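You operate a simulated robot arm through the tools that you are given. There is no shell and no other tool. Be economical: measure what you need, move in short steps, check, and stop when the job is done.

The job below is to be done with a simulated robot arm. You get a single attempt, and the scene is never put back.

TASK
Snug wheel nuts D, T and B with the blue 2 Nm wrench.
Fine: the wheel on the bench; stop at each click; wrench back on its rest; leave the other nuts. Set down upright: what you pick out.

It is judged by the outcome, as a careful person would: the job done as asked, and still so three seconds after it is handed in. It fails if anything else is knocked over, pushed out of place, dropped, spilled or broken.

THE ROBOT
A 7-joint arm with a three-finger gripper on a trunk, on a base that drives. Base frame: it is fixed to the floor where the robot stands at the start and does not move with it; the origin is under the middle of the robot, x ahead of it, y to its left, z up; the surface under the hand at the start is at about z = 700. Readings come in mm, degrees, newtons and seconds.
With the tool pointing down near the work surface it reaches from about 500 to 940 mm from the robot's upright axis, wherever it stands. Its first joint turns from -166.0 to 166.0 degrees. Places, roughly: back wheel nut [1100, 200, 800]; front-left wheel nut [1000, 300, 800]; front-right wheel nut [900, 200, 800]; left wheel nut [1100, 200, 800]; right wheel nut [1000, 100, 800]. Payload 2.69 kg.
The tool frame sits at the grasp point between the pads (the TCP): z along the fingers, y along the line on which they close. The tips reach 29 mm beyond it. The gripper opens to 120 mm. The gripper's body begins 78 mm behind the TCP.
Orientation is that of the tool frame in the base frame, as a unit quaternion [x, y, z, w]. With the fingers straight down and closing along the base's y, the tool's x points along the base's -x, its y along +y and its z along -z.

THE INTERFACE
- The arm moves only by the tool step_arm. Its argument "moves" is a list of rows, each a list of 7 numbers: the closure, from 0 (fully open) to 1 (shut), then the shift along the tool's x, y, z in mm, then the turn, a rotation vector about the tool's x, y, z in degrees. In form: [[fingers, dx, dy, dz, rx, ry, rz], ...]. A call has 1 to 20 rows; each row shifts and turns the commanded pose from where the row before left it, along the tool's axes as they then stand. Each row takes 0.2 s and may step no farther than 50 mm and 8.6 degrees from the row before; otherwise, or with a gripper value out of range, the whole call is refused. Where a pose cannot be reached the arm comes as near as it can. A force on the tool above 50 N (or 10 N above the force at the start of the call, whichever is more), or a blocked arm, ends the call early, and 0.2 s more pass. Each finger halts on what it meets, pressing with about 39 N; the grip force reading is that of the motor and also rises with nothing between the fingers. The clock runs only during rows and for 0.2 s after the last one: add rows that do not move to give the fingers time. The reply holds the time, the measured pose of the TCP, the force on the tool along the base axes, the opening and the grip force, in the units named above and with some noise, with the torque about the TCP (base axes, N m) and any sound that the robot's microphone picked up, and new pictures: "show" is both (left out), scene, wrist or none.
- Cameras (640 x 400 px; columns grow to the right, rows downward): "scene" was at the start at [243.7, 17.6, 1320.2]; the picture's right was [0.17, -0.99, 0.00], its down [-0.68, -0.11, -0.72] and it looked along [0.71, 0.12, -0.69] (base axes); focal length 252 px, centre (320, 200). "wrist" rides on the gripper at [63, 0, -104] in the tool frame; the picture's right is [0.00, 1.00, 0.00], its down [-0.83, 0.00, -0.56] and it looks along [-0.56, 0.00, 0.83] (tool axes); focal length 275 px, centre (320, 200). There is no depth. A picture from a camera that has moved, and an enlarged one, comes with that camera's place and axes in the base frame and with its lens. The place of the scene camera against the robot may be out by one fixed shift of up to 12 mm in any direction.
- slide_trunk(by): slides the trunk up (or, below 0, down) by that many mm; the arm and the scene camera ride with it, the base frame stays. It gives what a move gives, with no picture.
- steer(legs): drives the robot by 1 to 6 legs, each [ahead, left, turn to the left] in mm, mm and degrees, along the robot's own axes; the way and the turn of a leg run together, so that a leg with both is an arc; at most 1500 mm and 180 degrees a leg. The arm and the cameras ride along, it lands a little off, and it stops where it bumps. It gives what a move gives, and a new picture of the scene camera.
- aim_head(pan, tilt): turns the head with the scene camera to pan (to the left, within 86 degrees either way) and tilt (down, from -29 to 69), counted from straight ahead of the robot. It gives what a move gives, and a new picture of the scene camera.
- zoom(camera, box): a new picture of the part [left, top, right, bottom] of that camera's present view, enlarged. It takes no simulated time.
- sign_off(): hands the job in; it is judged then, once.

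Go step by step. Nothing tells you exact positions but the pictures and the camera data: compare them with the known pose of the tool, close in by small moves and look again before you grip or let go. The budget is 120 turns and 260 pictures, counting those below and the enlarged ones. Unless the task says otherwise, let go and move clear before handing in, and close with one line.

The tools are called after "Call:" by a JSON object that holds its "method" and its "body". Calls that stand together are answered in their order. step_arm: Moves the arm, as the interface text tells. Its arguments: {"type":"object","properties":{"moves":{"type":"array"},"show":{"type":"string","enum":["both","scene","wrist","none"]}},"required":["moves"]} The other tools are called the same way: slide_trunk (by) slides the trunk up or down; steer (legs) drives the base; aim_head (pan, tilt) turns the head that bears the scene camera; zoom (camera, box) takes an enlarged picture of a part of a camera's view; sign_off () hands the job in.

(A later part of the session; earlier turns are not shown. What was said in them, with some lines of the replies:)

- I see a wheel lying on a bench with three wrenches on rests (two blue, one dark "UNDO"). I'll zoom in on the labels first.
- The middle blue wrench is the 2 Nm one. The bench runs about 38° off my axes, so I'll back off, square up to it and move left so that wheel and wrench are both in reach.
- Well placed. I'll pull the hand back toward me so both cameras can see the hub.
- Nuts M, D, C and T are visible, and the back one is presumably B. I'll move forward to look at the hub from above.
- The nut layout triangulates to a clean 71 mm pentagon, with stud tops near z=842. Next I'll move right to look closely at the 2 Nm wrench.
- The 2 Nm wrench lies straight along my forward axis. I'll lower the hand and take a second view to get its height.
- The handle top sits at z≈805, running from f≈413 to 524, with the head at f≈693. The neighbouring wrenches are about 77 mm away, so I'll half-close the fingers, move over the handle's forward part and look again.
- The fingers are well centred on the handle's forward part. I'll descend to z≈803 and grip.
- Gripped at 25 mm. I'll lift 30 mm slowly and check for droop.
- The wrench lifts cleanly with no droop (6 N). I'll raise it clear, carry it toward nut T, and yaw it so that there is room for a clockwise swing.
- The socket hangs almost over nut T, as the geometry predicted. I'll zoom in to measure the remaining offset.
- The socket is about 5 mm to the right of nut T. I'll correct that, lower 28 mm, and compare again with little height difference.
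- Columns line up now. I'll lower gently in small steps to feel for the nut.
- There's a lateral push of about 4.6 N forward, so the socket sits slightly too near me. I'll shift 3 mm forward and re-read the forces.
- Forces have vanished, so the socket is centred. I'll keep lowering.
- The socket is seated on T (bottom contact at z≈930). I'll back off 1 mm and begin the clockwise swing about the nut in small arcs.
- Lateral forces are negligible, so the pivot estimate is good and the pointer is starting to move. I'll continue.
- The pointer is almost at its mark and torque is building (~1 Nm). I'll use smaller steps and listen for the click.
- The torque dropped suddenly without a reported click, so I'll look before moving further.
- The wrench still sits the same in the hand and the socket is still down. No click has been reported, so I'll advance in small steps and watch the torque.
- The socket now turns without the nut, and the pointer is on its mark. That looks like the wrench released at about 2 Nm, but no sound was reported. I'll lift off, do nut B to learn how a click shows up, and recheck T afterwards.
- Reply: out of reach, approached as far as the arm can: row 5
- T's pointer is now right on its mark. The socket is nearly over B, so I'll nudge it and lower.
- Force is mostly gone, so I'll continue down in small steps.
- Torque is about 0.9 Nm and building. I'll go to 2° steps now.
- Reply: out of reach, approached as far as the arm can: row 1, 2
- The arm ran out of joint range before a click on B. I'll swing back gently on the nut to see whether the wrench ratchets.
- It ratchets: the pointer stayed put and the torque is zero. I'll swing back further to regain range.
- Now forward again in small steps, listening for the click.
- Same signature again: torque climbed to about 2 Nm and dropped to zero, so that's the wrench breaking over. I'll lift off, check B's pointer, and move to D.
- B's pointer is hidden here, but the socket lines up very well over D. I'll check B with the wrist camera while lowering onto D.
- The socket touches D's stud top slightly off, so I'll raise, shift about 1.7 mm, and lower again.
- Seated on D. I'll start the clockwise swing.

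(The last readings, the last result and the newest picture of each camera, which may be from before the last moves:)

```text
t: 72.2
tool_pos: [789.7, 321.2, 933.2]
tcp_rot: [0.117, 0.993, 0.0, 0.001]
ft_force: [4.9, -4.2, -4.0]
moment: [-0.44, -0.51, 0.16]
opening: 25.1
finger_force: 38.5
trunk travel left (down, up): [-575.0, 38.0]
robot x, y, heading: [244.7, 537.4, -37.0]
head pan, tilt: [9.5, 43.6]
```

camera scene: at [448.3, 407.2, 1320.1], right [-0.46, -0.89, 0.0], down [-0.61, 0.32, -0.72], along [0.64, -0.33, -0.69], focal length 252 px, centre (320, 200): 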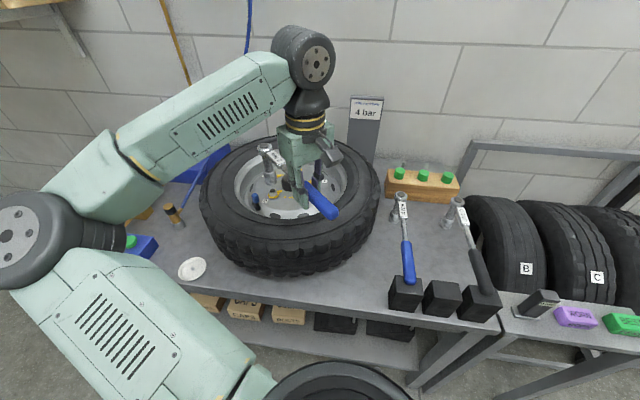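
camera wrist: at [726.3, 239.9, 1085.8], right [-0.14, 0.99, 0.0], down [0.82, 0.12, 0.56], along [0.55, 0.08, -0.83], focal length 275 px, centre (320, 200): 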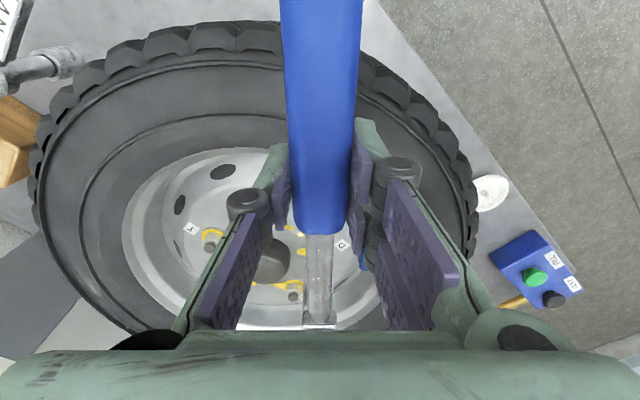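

Call:
{"method": "step_arm", "body": {"moves": [[1, -1.3, 6.8, 0, 0, 0, 2], [1, -0.1, 6.8, 0, 0, 0, 2], [1, 0, 0, 0, 0, 0, 0]], "show": "none"}}

```text
t: 73.0
tool_pos: [793.4, 334.0, 933.5]
tcp_rot: [0.153, 0.988, 0.0, 0.0]
ft_force: [0.8, -3.9, -5.1]
moment: [-0.25, 0.34, 0.24]
opening: 24.8
finger_force: 39.2
trunk travel left (down, up): [-575.0, 38.0]
robot x, y, heading: [247.6, 535.7, -37.3]
head pan, tilt: [9.5, 43.6]
```

Call:
{"method": "step_arm", "body": {"moves": [[1, -0.2, 6.8, 0, 0, 0, 2], [1, -0.2, 6.8, 0, 0, 0, 2], [1, 0, 0, 0, 0, 0, 0]], "show": "none"}}

Call:
{"method": "zoom", "body": {"camera": "scene", "box": [240, 150, 310, 210]}}

```text
t: 73.8
tool_pos: [799.4, 347.0, 933.5]
tcp_rot: [0.186, 0.983, 0.0, 0.0]
ft_force: [-1.9, -2.6, -7.7]
moment: [-0.04, 0.78, 0.47]
opening: 25.0
finger_force: 38.8
trunk travel left (down, up): [-575.0, 38.0]
robot x, y, heading: [242.9, 536.3, -37.0]
head pan, tilt: [9.5, 43.6]
```

```text
6.67 times, centred on (275, 180) of scene
camera zoom: at [448.1, 407.0, 1320.1], right [-0.46, -0.89, 0.0], down [-0.61, 0.32, -0.72], along [0.64, -0.33, -0.69], focal length 1682 px, centre (620, 333)
```

zoom: 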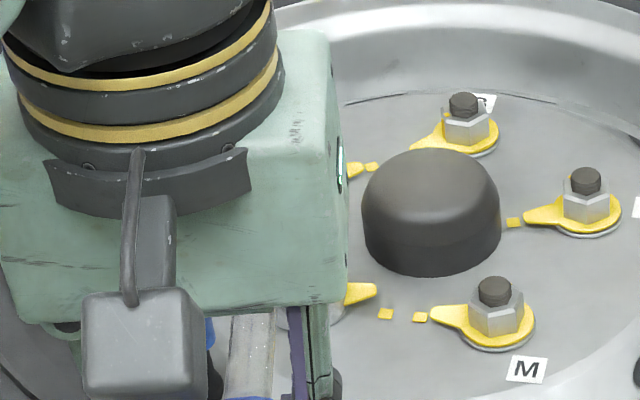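

B and T pointers are at their marks; D still needs roughly 15–20°.

Call:
{"method": "step_arm", "body": {"moves": [[1, -0.2, 6.8, 0, 0, 0, 2], [1, -0.2, 6.8, 0, 0, 0, 2], [1, 0, 0, 0, 0, 0, 0]], "show": "none"}}

```text
t: 74.6
tool_pos: [804.4, 358.9, 932.7]
tcp_rot: [0.221, 0.975, 0.0, -0.001]
ft_force: [-5.9, -4.4, -3.1]
moment: [-0.39, 0.62, -0.01]
opening: 24.8
finger_force: 39.0
trunk travel left (down, up): [-575.0, 38.0]
robot x, y, heading: [243.4, 533.6, -36.9]
head pan, tilt: [9.5, 43.6]
```

Call:
{"method": "step_arm", "body": {"moves": [[1, 0.4, 5.1, 0, 0, 0, 1.5], [1, 0, 0, 0, 0, 0, 0]], "show": "none"}}

```text
t: 75.2
tool_pos: [807.5, 364.7, 932.9]
tcp_rot: [0.234, 0.972, 0.0, -0.001]
ft_force: [-1.8, -6.7, -3.7]
moment: [-0.57, 0.26, -0.05]
opening: 24.9
finger_force: 38.8
trunk travel left (down, up): [-575.0, 38.0]
robot x, y, heading: [243.9, 536.0, -37.3]
head pan, tilt: [9.5, 43.6]
```

Call:
{"method": "step_arm", "body": {"moves": [[1, -0.1, 5.1, 0, 0, 0, 1.5], [1, 0, 0, 0, 0, 0, 0]], "show": "none"}}

```text
t: 75.8
tool_pos: [809.2, 369.1, 934.3]
tcp_rot: [0.246, 0.969, 0.0, -0.001]
ft_force: [-1.1, -8.0, -4.2]
moment: [-0.74, 0.14, -0.18]
opening: 25.0
finger_force: 38.9
trunk travel left (down, up): [-575.0, 38.0]
robot x, y, heading: [245.2, 536.2, -37.3]
head pan, tilt: [9.5, 43.6]
```

Call:
{"method": "step_arm", "body": {"moves": [[1, -0.4, 5.1, 0, 0, 0, 1.5], [1, 0, 0, 0, 0, 0, 0]], "show": "none"}}

Call:
{"method": "zoom", "body": {"camera": "scene", "box": [240, 150, 310, 210]}}

```text
t: 76.4
tool_pos: [812.1, 373.9, 933.5]
tcp_rot: [0.258, 0.966, 0.0, 0.001]
ft_force: [-3.7, -6.9, -1.8]
moment: [-0.78, 0.03, -0.08]
opening: 25.2
finger_force: 39.2
trunk travel left (down, up): [-575.0, 38.0]
robot x, y, heading: [242.2, 536.4, -37.2]
head pan, tilt: [9.5, 43.6]
```

```text
6.67 times, centred on (275, 180) of scene
camera zoom: at [447.7, 406.9, 1320.2], right [-0.46, -0.89, 0.0], down [-0.61, 0.32, -0.72], along [0.64, -0.33, -0.69], focal length 1682 px, centre (620, 333)
```

zoom: 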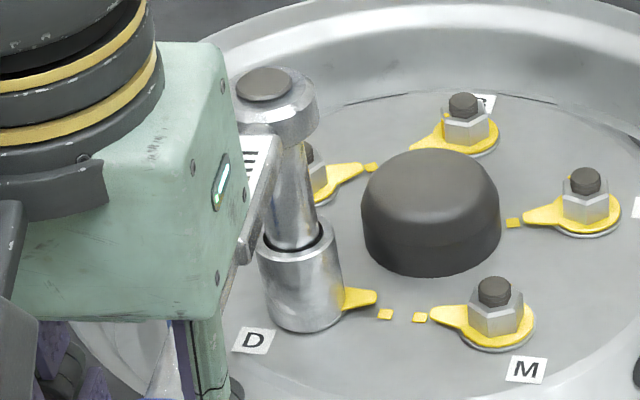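

Call:
{"method": "step_arm", "body": {"moves": [[1, -0.2, 5.1, -0.4, 0, 0, 1.5], [1, 0, 0, 0, 0, 0, 0]], "show": "none"}}

```text
t: 77.0
tool_pos: [814.3, 378.0, 934.0]
tcp_rot: [0.272, 0.962, 0.0, 0.0]
ft_force: [-3.4, -7.9, -1.6]
moment: [-0.79, 0.02, 0.04]
opening: 25.3
finger_force: 38.6
trunk travel left (down, up): [-575.0, 38.0]
robot x, y, heading: [241.9, 538.2, -36.9]
head pan, tilt: [9.5, 43.6]
```

Call:
{"method": "step_arm", "body": {"moves": [[1, -0.2, 5.1, 0, 0, 0, 1.5], [1, 0, 0, 0, 0, 0, 0]], "show": "none"}}

```text
t: 77.6
tool_pos: [817.1, 382.0, 932.7]
tcp_rot: [0.284, 0.959, 0.0, 0.0]
ft_force: [-4.1, -6.3, -2.0]
moment: [-0.79, 0.09, -0.06]
opening: 25.3
finger_force: 38.8
trunk travel left (down, up): [-575.0, 38.0]
robot x, y, heading: [243.0, 535.9, -37.2]
head pan, tilt: [9.5, 43.6]
```

Call:
{"method": "step_arm", "body": {"moves": [[1, -0.2, 5.1, 0, 0, 0, 1.5], [1, 0, 0, 0, 0, 0, 0]], "show": "none"}}

```text
t: 78.2
tool_pos: [821.0, 385.7, 933.1]
tcp_rot: [0.297, 0.955, 0.001, 0.0]
ft_force: [-5.9, -4.3, -0.2]
moment: [-0.79, 0.0, 0.13]
opening: 25.0
finger_force: 39.2
trunk travel left (down, up): [-575.0, 38.0]
robot x, y, heading: [245.7, 536.2, -37.1]
head pan, tilt: [9.5, 43.6]
```

Call:
{"method": "step_arm", "body": {"moves": [[1, -0.1, 5.1, -0.4, 0, 0, 1.5], [1, 0, 0, 0, 0, 0, 0]], "show": "none"}}

Call:
{"method": "zoom", "body": {"camera": "scene", "box": [240, 150, 310, 210]}}

```text
t: 78.8
tool_pos: [824.5, 389.7, 933.4]
tcp_rot: [0.31, 0.951, 0.0, -0.001]
ft_force: [-4.9, -7.3, -5.4]
moment: [-0.41, 0.72, 0.07]
opening: 25.3
finger_force: 38.6
trunk travel left (down, up): [-575.0, 38.0]
robot x, y, heading: [246.0, 535.5, -37.2]
head pan, tilt: [9.5, 43.6]
```

```text
6.67 times, centred on (275, 180) of scene
camera zoom: at [447.9, 406.7, 1320.1], right [-0.46, -0.89, 0.0], down [-0.61, 0.32, -0.72], along [0.64, -0.33, -0.69], focal length 1682 px, centre (620, 333)
```

zoom: 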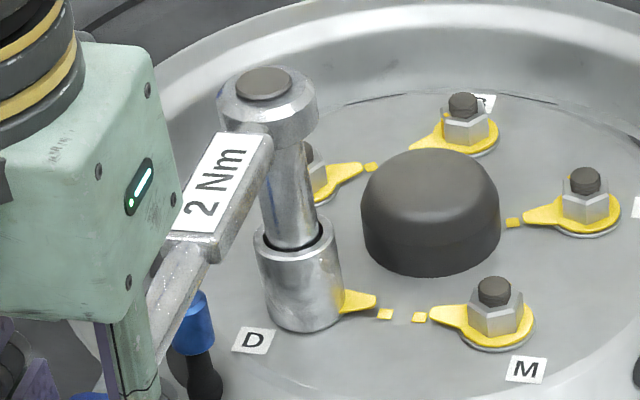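

Call:
{"method": "step_arm", "body": {"moves": [[1, -0.2, 4, 0, 0, 0, 1.2], [1, 0, 0, 0, 0, 0, 0]], "show": "none"}}

```text
t: 79.4
tool_pos: [825.5, 392.8, 933.2]
tcp_rot: [0.318, 0.948, 0.0, -0.001]
ft_force: [-6.1, -6.4, -8.0]
moment: [0.07, 1.41, 0.01]
opening: 25.0
finger_force: 39.1
trunk travel left (down, up): [-575.0, 38.0]
robot x, y, heading: [246.8, 535.8, -37.0]
head pan, tilt: [9.5, 43.6]
```

Call:
{"method": "step_arm", "body": {"moves": [[1, -0.2, 4, 0.5, 0, 0, 1.2], [1, 0, 0, 0, 0, 0, 0]], "show": "none"}}

```text
t: 80.0
tool_pos: [828.6, 395.7, 932.3]
tcp_rot: [0.329, 0.944, 0.0, -0.001]
ft_force: [-6.3, -6.0, -3.6]
moment: [-0.52, 0.7, 0.08]
opening: 25.1
finger_force: 38.8
trunk travel left (down, up): [-575.0, 38.0]
robot x, y, heading: [241.1, 534.8, -37.0]
head pan, tilt: [9.5, 43.6]
```

Call:
{"method": "step_arm", "body": {"moves": [[1, -0.1, 4, 0, 0, 0, 1.2], [1, 0, 0, 0, 0, 0, 0]], "show": "none"}}

```text
t: 80.6
tool_pos: [831.2, 399.5, 932.3]
tcp_rot: [0.339, 0.941, 0.0, 0.001]
ft_force: [-6.8, -6.6, -3.7]
moment: [-0.56, 0.7, -0.14]
opening: 25.2
finger_force: 38.8
trunk travel left (down, up): [-575.0, 38.0]
robot x, y, heading: [245.6, 538.8, -37.1]
head pan, tilt: [9.5, 43.6]
```

Call:
{"method": "step_arm", "body": {"moves": [[1, -0.1, 4, 0, 0, 0, 1.2], [1, 0, 0, 0, 0, 0, 0]], "show": "none"}}

```text
t: 81.2
tool_pos: [833.3, 402.6, 933.9]
tcp_rot: [0.349, 0.937, 0.0, 0.0]
ft_force: [-9.0, -7.2, -3.4]
moment: [-0.62, 0.78, -0.22]
opening: 24.9
finger_force: 38.5
trunk travel left (down, up): [-575.0, 38.0]
robot x, y, heading: [245.1, 531.7, -37.3]
head pan, tilt: [9.5, 43.6]
```

Call:
{"method": "step_arm", "body": {"moves": [[1, 0, 3.4, 0, 0, 0, 1], [1, 0, 0, 0, 0, 0, 0]], "show": "none"}}

Call:
{"method": "zoom", "body": {"camera": "scene", "box": [240, 150, 310, 210]}}

```text
t: 81.8
tool_pos: [836.0, 405.6, 933.0]
tcp_rot: [0.357, 0.934, -0.001, 0.0]
ft_force: [-10.5, -6.6, -1.6]
moment: [-0.82, 0.67, -0.36]
opening: 24.9
finger_force: 38.0
trunk travel left (down, up): [-575.0, 38.0]
robot x, y, heading: [245.4, 536.9, -37.0]
head pan, tilt: [9.5, 43.6]
```

```text
6.67 times, centred on (275, 180) of scene
camera zoom: at [447.2, 406.9, 1320.3], right [-0.46, -0.89, 0.0], down [-0.61, 0.32, -0.72], along [0.64, -0.33, -0.69], focal length 1682 px, centre (620, 333)
```

zoom: 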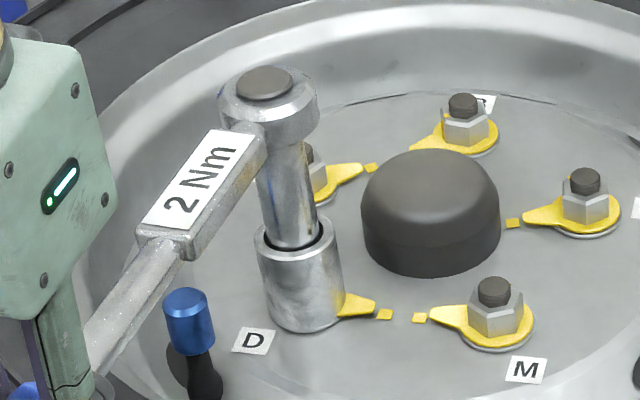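

Call:
{"method": "step_arm", "body": {"moves": [[1, 0, 3.4, 0, 0, 0, 1], [1, 0, 0, 0, 0, 0, 0]], "show": "none"}}

```text
t: 82.4
tool_pos: [839.0, 407.8, 933.5]
tcp_rot: [0.366, 0.931, 0.0, 0.0]
ft_force: [-7.9, -6.7, -2.7]
moment: [-0.81, 0.51, -0.14]
opening: 25.2
finger_force: 39.1
trunk travel left (down, up): [-575.0, 38.0]
robot x, y, heading: [243.4, 536.9, -36.9]
head pan, tilt: [9.5, 43.6]
```

Call:
{"method": "step_arm", "body": {"moves": [[1, 0, 3.4, 0, 0, 0, 1], [1, 0, 0, 0, 0, 0, 0]], "show": "none"}}

```text
t: 83.0
tool_pos: [841.5, 409.7, 931.8]
tcp_rot: [0.372, 0.928, -0.001, 0.001]
ft_force: [-0.8, -5.2, -3.5]
moment: [-0.47, 0.19, -0.88]
opening: 25.0
finger_force: 38.9
trunk travel left (down, up): [-575.0, 38.0]
robot x, y, heading: [247.2, 537.3, -37.3]
head pan, tilt: [9.5, 43.6]
```

The torque dropped to zero on D as well, with its pointer on the mark. All three nuts have now broken over, so I'll lift off and head back toward the rest.

Call:
{"method": "step_arm", "body": {"moves": [[1, -0.9, -1.2, 0, 0, 0, 0], [1, 0, 0, -6, 0, 0, 0], [1, 0, 0, -8, 0, 0, 0], [1, 0, 0, -12, 0, 0, 0], [1, 0, 0, -14, 0, 0, 0], [1, 0, 0, -14, 0, 0, 0], [1, 0, 0, -14, 0, 0, 0], [1, 0, 0, 0, 0, 0, 0]], "show": "both"}}

Call:
{"method": "zoom", "body": {"camera": "scene", "box": [230, 130, 350, 220]}}

```text
t: 84.8
tool_pos: [840.8, 408.2, 1000.2]
tcp_rot: [0.373, 0.928, -0.001, 0.001]
ft_force: [-0.4, -0.3, -6.7]
moment: [0.37, 0.37, -0.01]
opening: 25.1
finger_force: 38.4
trunk travel left (down, up): [-575.0, 38.0]
robot x, y, heading: [243.5, 535.8, -37.0]
head pan, tilt: [9.5, 43.6]
camera scene: at [448.3, 407.2, 1320.1], right [-0.46, -0.89, 0.0], down [-0.61, 0.32, -0.72], along [0.64, -0.33, -0.69], focal length 252 px, centre (320, 200)
camera wrist: at [795.1, 452.6, 1104.1], right [0.69, 0.73, 0.0], down [0.6, -0.57, 0.56], along [0.4, -0.38, -0.83], focal length 275 px, centre (320, 200)
```

scene: 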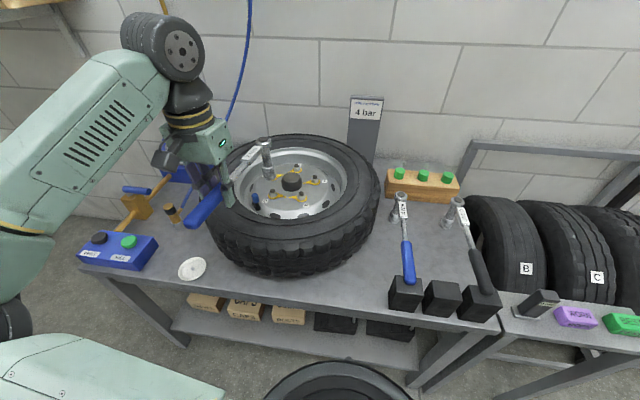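
wrist: 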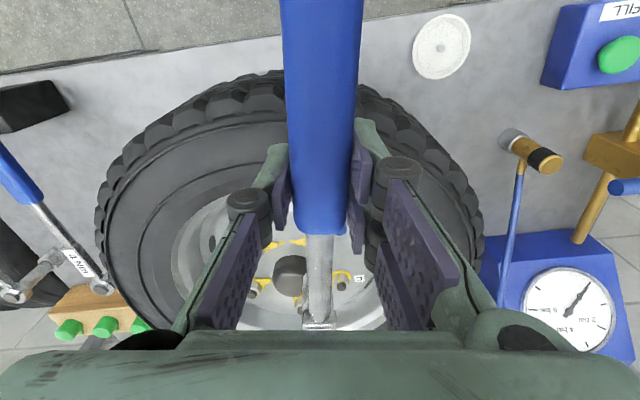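

```text
4.44 times, centred on (290, 175) of scene
camera zoom: at [448.3, 407.2, 1320.1], right [-0.46, -0.89, 0.0], down [-0.61, 0.32, -0.72], along [0.64, -0.33, -0.69], focal length 1121 px, centre (453, 311)
```

zoom: 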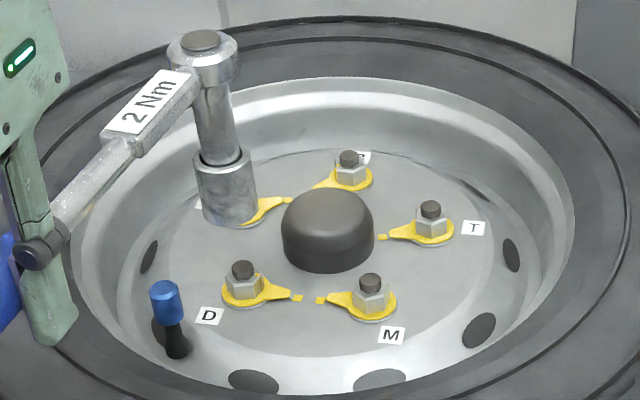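

All pointers look aligned. I'll check the back nut's letter and pointer through the wrist camera.

Call:
{"method": "zoom", "body": {"camera": "wrist", "box": [220, 220, 380, 330]}}

Call:
{"method": "zoom", "body": {"camera": "scene", "box": [285, 155, 325, 180]}}

```text
3.64 times, centred on (300, 275) of wrist
camera zoom: at [795.1, 452.6, 1104.1], right [0.69, 0.73, 0.0], down [0.6, -0.57, 0.56], along [0.4, -0.38, -0.83], focal length 1001 px, centre (393, -73)
```

zoom: 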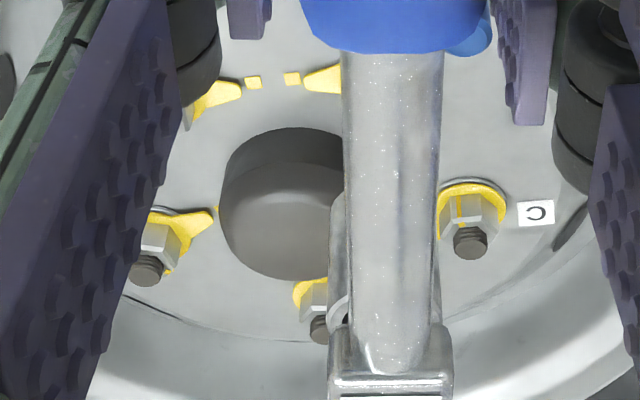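

```text
16.00 times, centred on (305, 168) of scene
camera zoom: at [448.3, 407.2, 1320.1], right [-0.46, -0.89, 0.0], down [-0.61, 0.32, -0.72], along [0.64, -0.33, -0.69], focal length 4036 px, centre (560, 720)
```

zoom: 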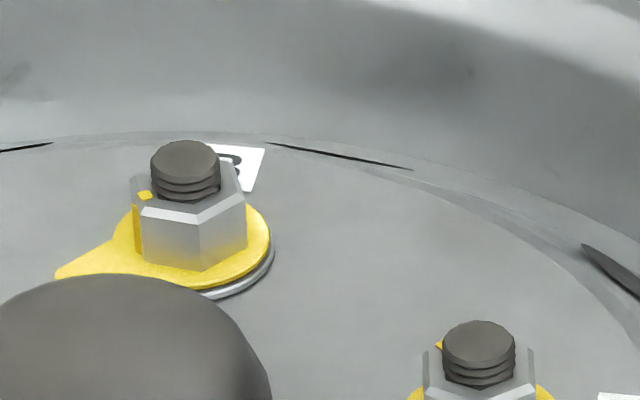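

The back nut is B and its pointer has swung round properly. Now I'll carry the wrench back above its rest.

Call:
{"method": "step_arm", "body": {"moves": [[1, 0, 0, 0, 0, 0, -6.8], [1, -5.35, -33.75, 0, 0, 0, 0], [1, -5.35, -33.75, 0, 0, 0, 0], [1, -5.35, -33.75, 0, 0, 0, 0], [1, -5.35, -33.75, 0, 0, 0, 0], [1, -5.35, -33.75, 0, 0, 0, 0], [1, -5.35, -33.75, 0, 0, 0, 0], [1, -5.35, -33.75, 0, 0, 0, 0], [1, -5.35, -33.75, 0, 0, 0, 0], [1, -5.35, -33.75, 0, 0, 0, 0], [1, -5.35, -33.75, 0, 0, 0, 0], [1, -5.35, -33.75, 0, 0, 0, 0], [1, -5.35, -33.75, 0, 0, 0, 0], [1, -5.35, -33.75, 0, 0, 0, 0], [1, -5.35, -33.75, 0, 0, 0, 0], [1, 0, 0, 0, 0, 0, 0]], "show": "both"}}

```text
t: 88.2
tool_pos: [616.1, -15.7, 1001.9]
tcp_rot: [0.317, 0.948, 0.0, 0.0]
ft_force: [-0.4, -0.2, -6.2]
moment: [0.29, 0.44, 0.02]
opening: 24.8
finger_force: 39.0
trunk travel left (down, up): [-575.0, 38.0]
robot x, y, heading: [246.5, 534.2, -37.2]
head pan, tilt: [9.5, 43.6]
camera scene: at [448.2, 407.0, 1320.1], right [-0.46, -0.89, 0.0], down [-0.61, 0.32, -0.72], along [0.64, -0.33, -0.69], focal length 252 px, centre (320, 200)
camera wrist: at [565.2, 23.1, 1104.7], right [0.6, 0.8, 0.0], down [0.67, -0.5, 0.56], along [0.45, -0.33, -0.83], focal length 275 px, centre (320, 200)
```

scene: 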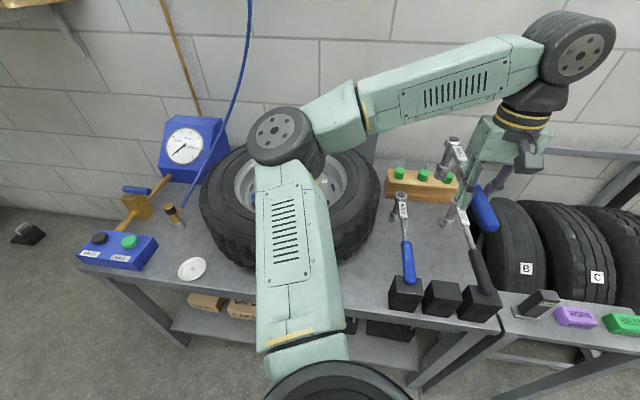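
wrist: 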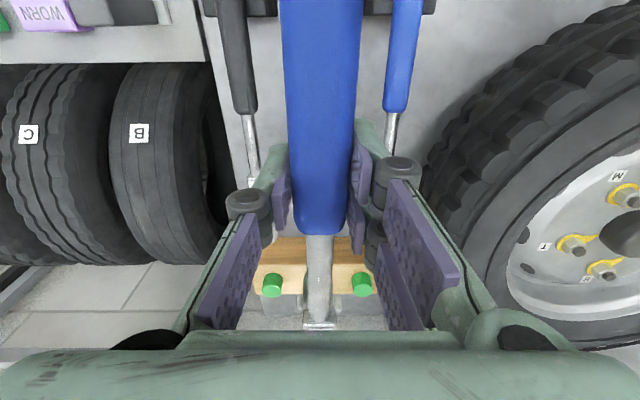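

Directly above the rest. I'll lower to about z=836 and compare with the lift-off view.

Call:
{"method": "step_arm", "body": {"moves": [[1, 0, 1, 30, 0, 0, 0], [1, 0, 0, 35, 0, 0, 0], [1, 0, 0, 35, 0, 0, 0], [1, 0, 0, 35, 0, 0, 0], [1, 0, 0, 20, 0, 0, 0], [1, 0, 0, 11, 0, 0, 0], [1, 0, 0, 0, 0, 0, 0]], "show": "both"}}

Call:
{"method": "zoom", "body": {"camera": "scene", "box": [380, 170, 520, 320]}}

```text
t: 89.8
tool_pos: [615.3, -13.5, 835.5]
tcp_rot: [0.317, 0.948, 0.0, -0.001]
ft_force: [-0.5, -0.4, -6.1]
moment: [0.29, 0.41, 0.01]
opening: 25.1
finger_force: 38.7
trunk travel left (down, up): [-575.0, 38.0]
robot x, y, heading: [247.1, 534.0, -37.2]
head pan, tilt: [9.5, 43.6]
camera scene: at [448.1, 406.9, 1320.1], right [-0.46, -0.89, 0.0], down [-0.61, 0.32, -0.72], along [0.64, -0.33, -0.69], focal length 252 px, centre (320, 200)
camera wrist: at [565.7, 24.5, 939.2], right [0.6, 0.8, 0.0], down [0.67, -0.5, 0.56], along [0.45, -0.33, -0.83], focal length 275 px, centre (320, 200)
```

scene: 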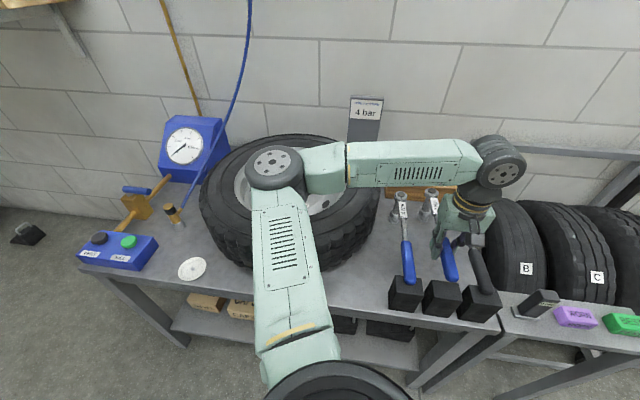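
wrist: 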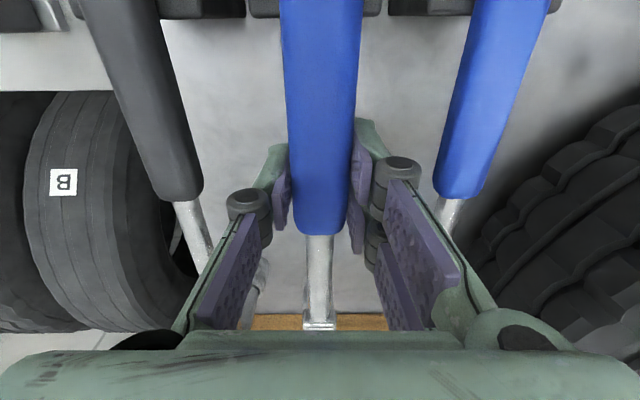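

```text
2.67 times, centred on (450, 245) of scene
camera zoom: at [448.1, 406.9, 1320.1], right [-0.46, -0.89, 0.0], down [-0.61, 0.32, -0.72], along [0.64, -0.33, -0.69], focal length 673 px, centre (-27, 80)
```

zoom: 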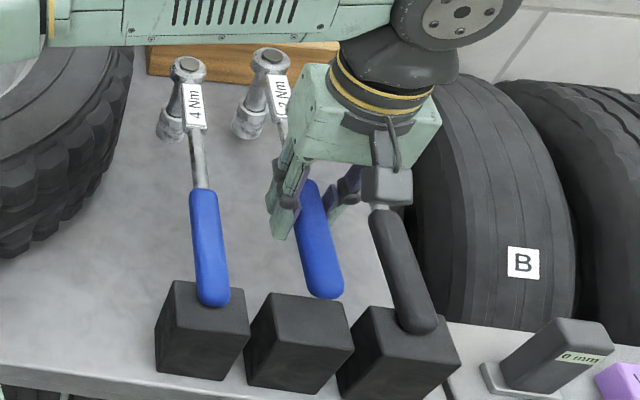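

The head hangs about 1.5° lower than at lift-off. I'll trim the pitch and lower onto the rest gently.

Call:
{"method": "step_arm", "body": {"moves": [[1, 0, 0, 8, 0, -1.3, 0], [1, 0, 0, 8, 0, 0, 0], [1, 0, 0, 6, 0, 0, 0], [1, 0, 0, 4, 0, 0, 0], [1, 0, 0, 0, 0, 0, 0]], "show": "none"}}

Call:
{"method": "zoom", "body": {"camera": "scene", "box": [380, 170, 520, 320]}}

```text
t: 91.0
tool_pos: [615.8, -14.1, 808.1]
tcp_rot: [0.317, 0.948, -0.003, 0.011]
ft_force: [0.0, 0.2, -6.8]
moment: [0.32, 0.43, 0.03]
opening: 24.9
finger_force: 38.9
trunk travel left (down, up): [-575.0, 38.0]
robot x, y, heading: [242.0, 535.7, -37.2]
head pan, tilt: [9.5, 43.6]
```

```text
2.67 times, centred on (450, 245) of scene
camera zoom: at [448.1, 406.9, 1320.1], right [-0.46, -0.89, 0.0], down [-0.61, 0.32, -0.72], along [0.64, -0.33, -0.69], focal length 673 px, centre (-27, 80)
```

zoom: 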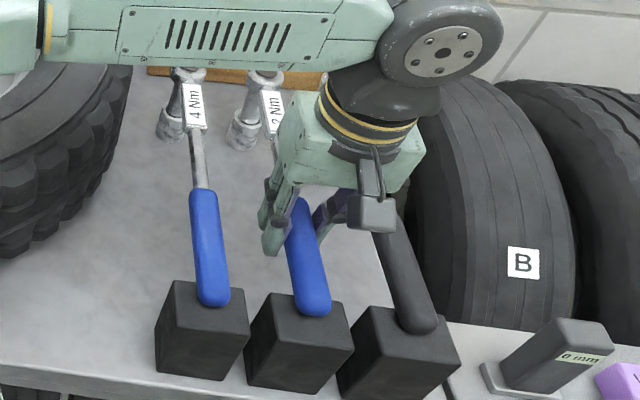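

Call:
{"method": "step_arm", "body": {"moves": [[1, 0, 0, 1.5, 0, 0, 0], [1, 0, 0, 1.5, 0, 0, 0], [1, 0, 0, 0, 0, 0, 0]], "show": "none"}}

```text
t: 91.8
tool_pos: [616.5, -12.7, 808.0]
tcp_rot: [0.317, 0.948, -0.005, 0.011]
ft_force: [-3.6, 0.8, 4.5]
moment: [-0.71, -1.02, -0.06]
opening: 24.9
finger_force: 38.7
trunk travel left (down, up): [-575.0, 38.0]
robot x, y, heading: [244.0, 537.9, -37.3]
head pan, tilt: [9.5, 43.6]
```

The socket has touched first, so the wrench is still about 1° head-down. I'll pitch a little more and ease the handle down.

Call:
{"method": "step_arm", "body": {"moves": [[1, 0, 0, 0, 0, -0.5, 0], [1, 0, 0, 1, 0, -0.4, 0], [1, 0, 0, 0, 0, 0, 0]], "show": "wrist"}}

Call:
{"method": "zoom", "body": {"camera": "scene", "box": [410, 170, 490, 310]}}

```text
t: 92.6
tool_pos: [616.0, -13.6, 805.7]
tcp_rot: [0.316, 0.948, -0.006, 0.019]
ft_force: [-0.8, 0.5, 6.5]
moment: [0.57, 0.55, 0.01]
opening: 25.1
finger_force: 39.5
trunk travel left (down, up): [-575.0, 38.0]
robot x, y, heading: [244.2, 535.3, -36.6]
head pan, tilt: [9.5, 43.6]
camera wrist: at [562.6, 26.7, 906.7], right [0.6, 0.8, 0.0], down [0.65, -0.48, 0.59], along [0.47, -0.35, -0.81], focal length 275 px, centre (320, 200)
```

wrist: 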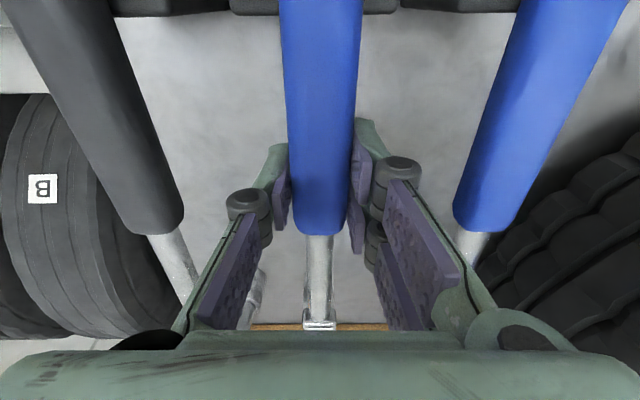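

```text
2.86 times, centred on (450, 240) of scene
camera zoom: at [447.6, 407.7, 1320.4], right [-0.46, -0.89, 0.0], down [-0.61, 0.32, -0.72], along [0.64, -0.34, -0.69], focal length 721 px, centre (-51, 86)
```

zoom: 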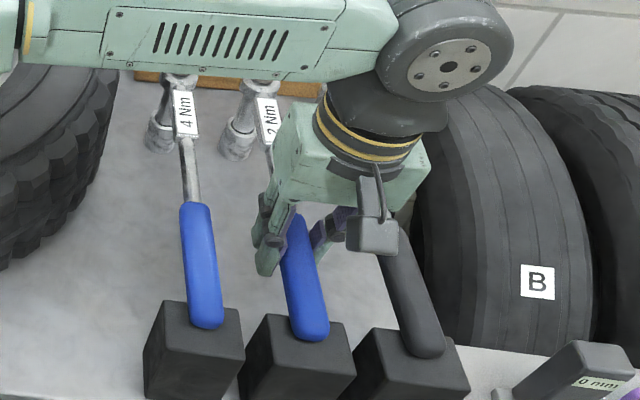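

Both ends are now carried by the rest, so I'll release gently.

Call:
{"method": "step_arm", "body": {"moves": [[0.75, 0, 0, 0, 0, 0, 0], [0.6, 0, 0, 0, 0, 0, 0], [0.5, 0, 0, 0, 0, 0, 0], [0.5, 0, 0, 0, 0, 0, 0], [0.5, 0, 0, 0, 0, 0, 0]], "show": "wrist"}}

```text
t: 93.8
tool_pos: [616.0, -14.6, 805.1]
tcp_rot: [0.317, 0.948, -0.006, 0.018]
ft_force: [-0.3, 0.1, 0.5]
moment: [-0.01, -0.01, 0.0]
opening: 59.9
finger_force: 0.1
trunk travel left (down, up): [-575.0, 38.0]
robot x, y, heading: [242.0, 538.2, -37.1]
head pan, tilt: [9.5, 43.6]
camera wrist: at [562.6, 26.5, 906.3], right [0.6, 0.8, 0.0], down [0.65, -0.48, 0.59], along [0.47, -0.35, -0.81], focal length 275 px, centre (320, 200)
```

wrist: 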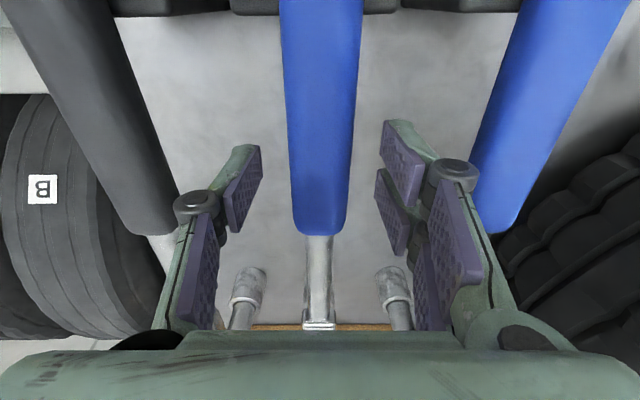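

The wrench is free on its rest. I'll raise the hand straight up, back away from the bench, and inspect everything.

Call:
{"method": "step_arm", "body": {"moves": [[0.5, 0, 0, -20, 0, 2.2, 0], [0.5, 0, 0, -35, 0, 0, 0], [0.5, 0, 0, -40, 0, 0, 0], [0.5, 0, 0, -40, 0, 0, 0], [0.5, 0, 0, -40, 0, 0, 0], [0.5, 40, 0, -20, 0, 0, 0], [0.5, 40, 0, 0, 0, 0, 0], [0.5, 0, 0, 0, 0, 0, 0]], "show": "both"}}

Call:
{"method": "zoom", "body": {"camera": "scene", "box": [380, 160, 510, 330]}}

Call:
{"method": "zoom", "body": {"camera": "wrist", "box": [220, 80, 420, 330]}}

```text
t: 95.6
tool_pos: [549.7, 37.2, 1000.0]
tcp_rot: [0.317, 0.948, 0.0, 0.001]
ft_force: [0.6, 0.5, -0.1]
moment: [-0.01, 0.0, 0.0]
opening: 59.9
finger_force: 0.0
trunk travel left (down, up): [-575.0, 38.0]
robot x, y, heading: [242.6, 535.6, -36.9]
head pan, tilt: [9.5, 43.6]
camera scene: at [447.9, 407.3, 1320.2], right [-0.46, -0.89, 0.0], down [-0.61, 0.32, -0.72], along [0.64, -0.33, -0.69], focal length 252 px, centre (320, 200)
camera wrist: at [499.0, 74.4, 1104.8], right [0.6, 0.8, 0.0], down [0.67, -0.5, 0.56], along [0.45, -0.33, -0.83], focal length 275 px, centre (320, 200)
```

scene: 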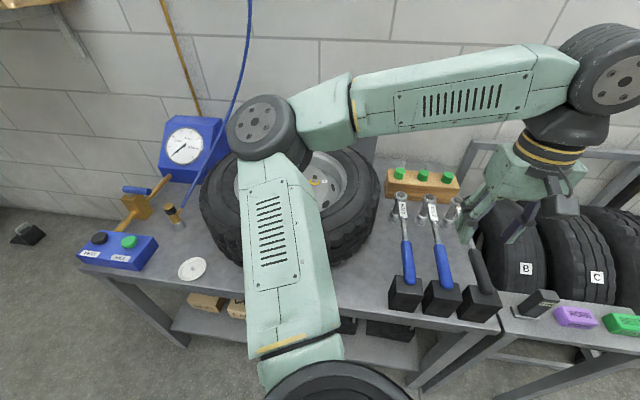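
wrist: 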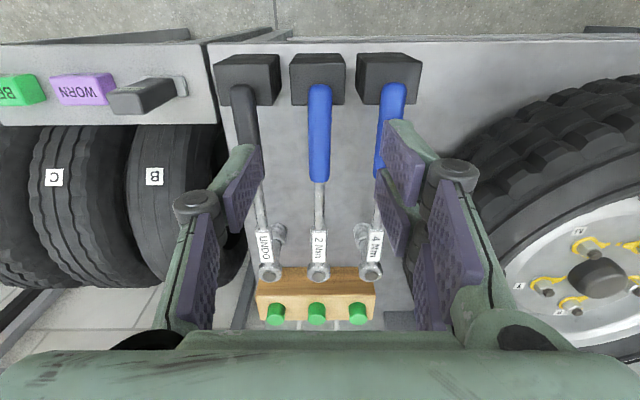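

```text
2.35 times, centred on (445, 245) of scene
camera zoom: at [447.9, 407.3, 1320.2], right [-0.46, -0.89, 0.0], down [-0.61, 0.32, -0.72], along [0.64, -0.33, -0.69], focal length 594 px, centre (26, 94)
```

zoom: 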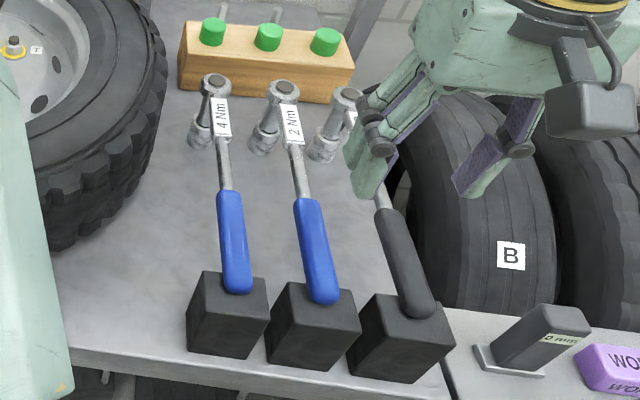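

```text
1.60 times, centred on (320, 205) of wrist
camera zoom: at [499.0, 74.4, 1104.8], right [0.6, 0.8, 0.0], down [0.67, -0.5, 0.56], along [0.45, -0.33, -0.83], focal length 440 px, centre (320, 192)
```

zoom: 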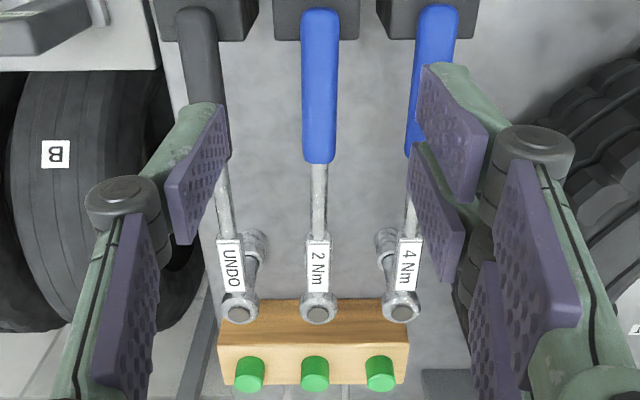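

The wrench sits exactly as it did at the start. For a final check I'll look down on the hub again to compare every pointer with its mark.

Call:
{"method": "step_arm", "body": {"moves": [[0.5, -5, 40, -20, 0, 0, 0], [0.5, -5, 45, -20, 0, 0, 0], [0.5, -5, 45, 0, 0, 0, 0], [0.5, -5, 45, 0, 0, 0, 0], [0.5, -5, 45, 0, 0, 0, 0], [0.5, -5, 45, 0, 0, 0, 0], [0.5, -5, 45, 0, 0, 0, 0], [0.5, 0, 40, 0, 0, 0, 0], [0.5, 0, 0, 0, 0, 0, 0]], "show": "none"}}

Call:
{"method": "zoom", "body": {"camera": "wrist", "box": [240, 150, 440, 300]}}

```text
t: 97.6
tool_pos: [791.1, 294.6, 1040.1]
tcp_rot: [0.317, 0.948, 0.0, 0.001]
ft_force: [-0.3, -0.5, -0.2]
moment: [0.01, 0.0, -0.01]
opening: 60.2
finger_force: 0.1
trunk travel left (down, up): [-575.0, 38.0]
robot x, y, heading: [248.0, 535.8, -37.3]
head pan, tilt: [9.5, 43.6]
```

```text
2.67 times, centred on (340, 225) of wrist
camera zoom: at [740.3, 331.7, 1144.0], right [0.6, 0.8, 0.0], down [0.67, -0.5, 0.56], along [0.45, -0.33, -0.83], focal length 734 px, centre (267, 133)
```

zoom: 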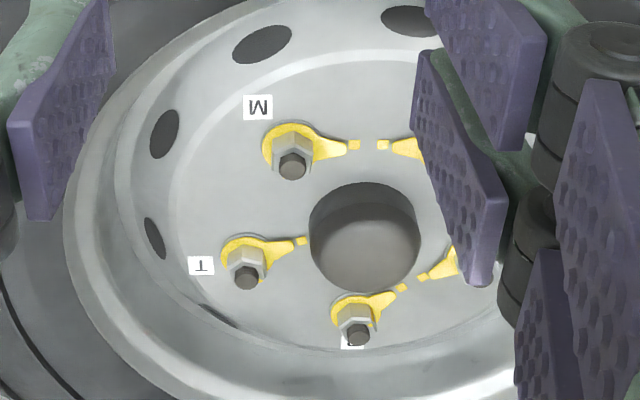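

D, T and B now point at their marks, M and C are untouched, the wrench is on its rest and the hand is clear. I'm handing in.

Call:
{"method": "sign_off", "body": {}}

```text
The job is handed in.
```

I tightened nuts D, T and B with the blue 2 Nm wrench, stopping each one when it let go at about 2 Nm. No click sound was ever reported, so I judged each click by the torque climbing to about 2 Nm and then dropping to zero. On T, I turned the wrench a couple of degrees further after it let go, but it was slack and the nut didn't move. All three pointers are on their marks, M and C were left alone, and the wrench is back on its rest.
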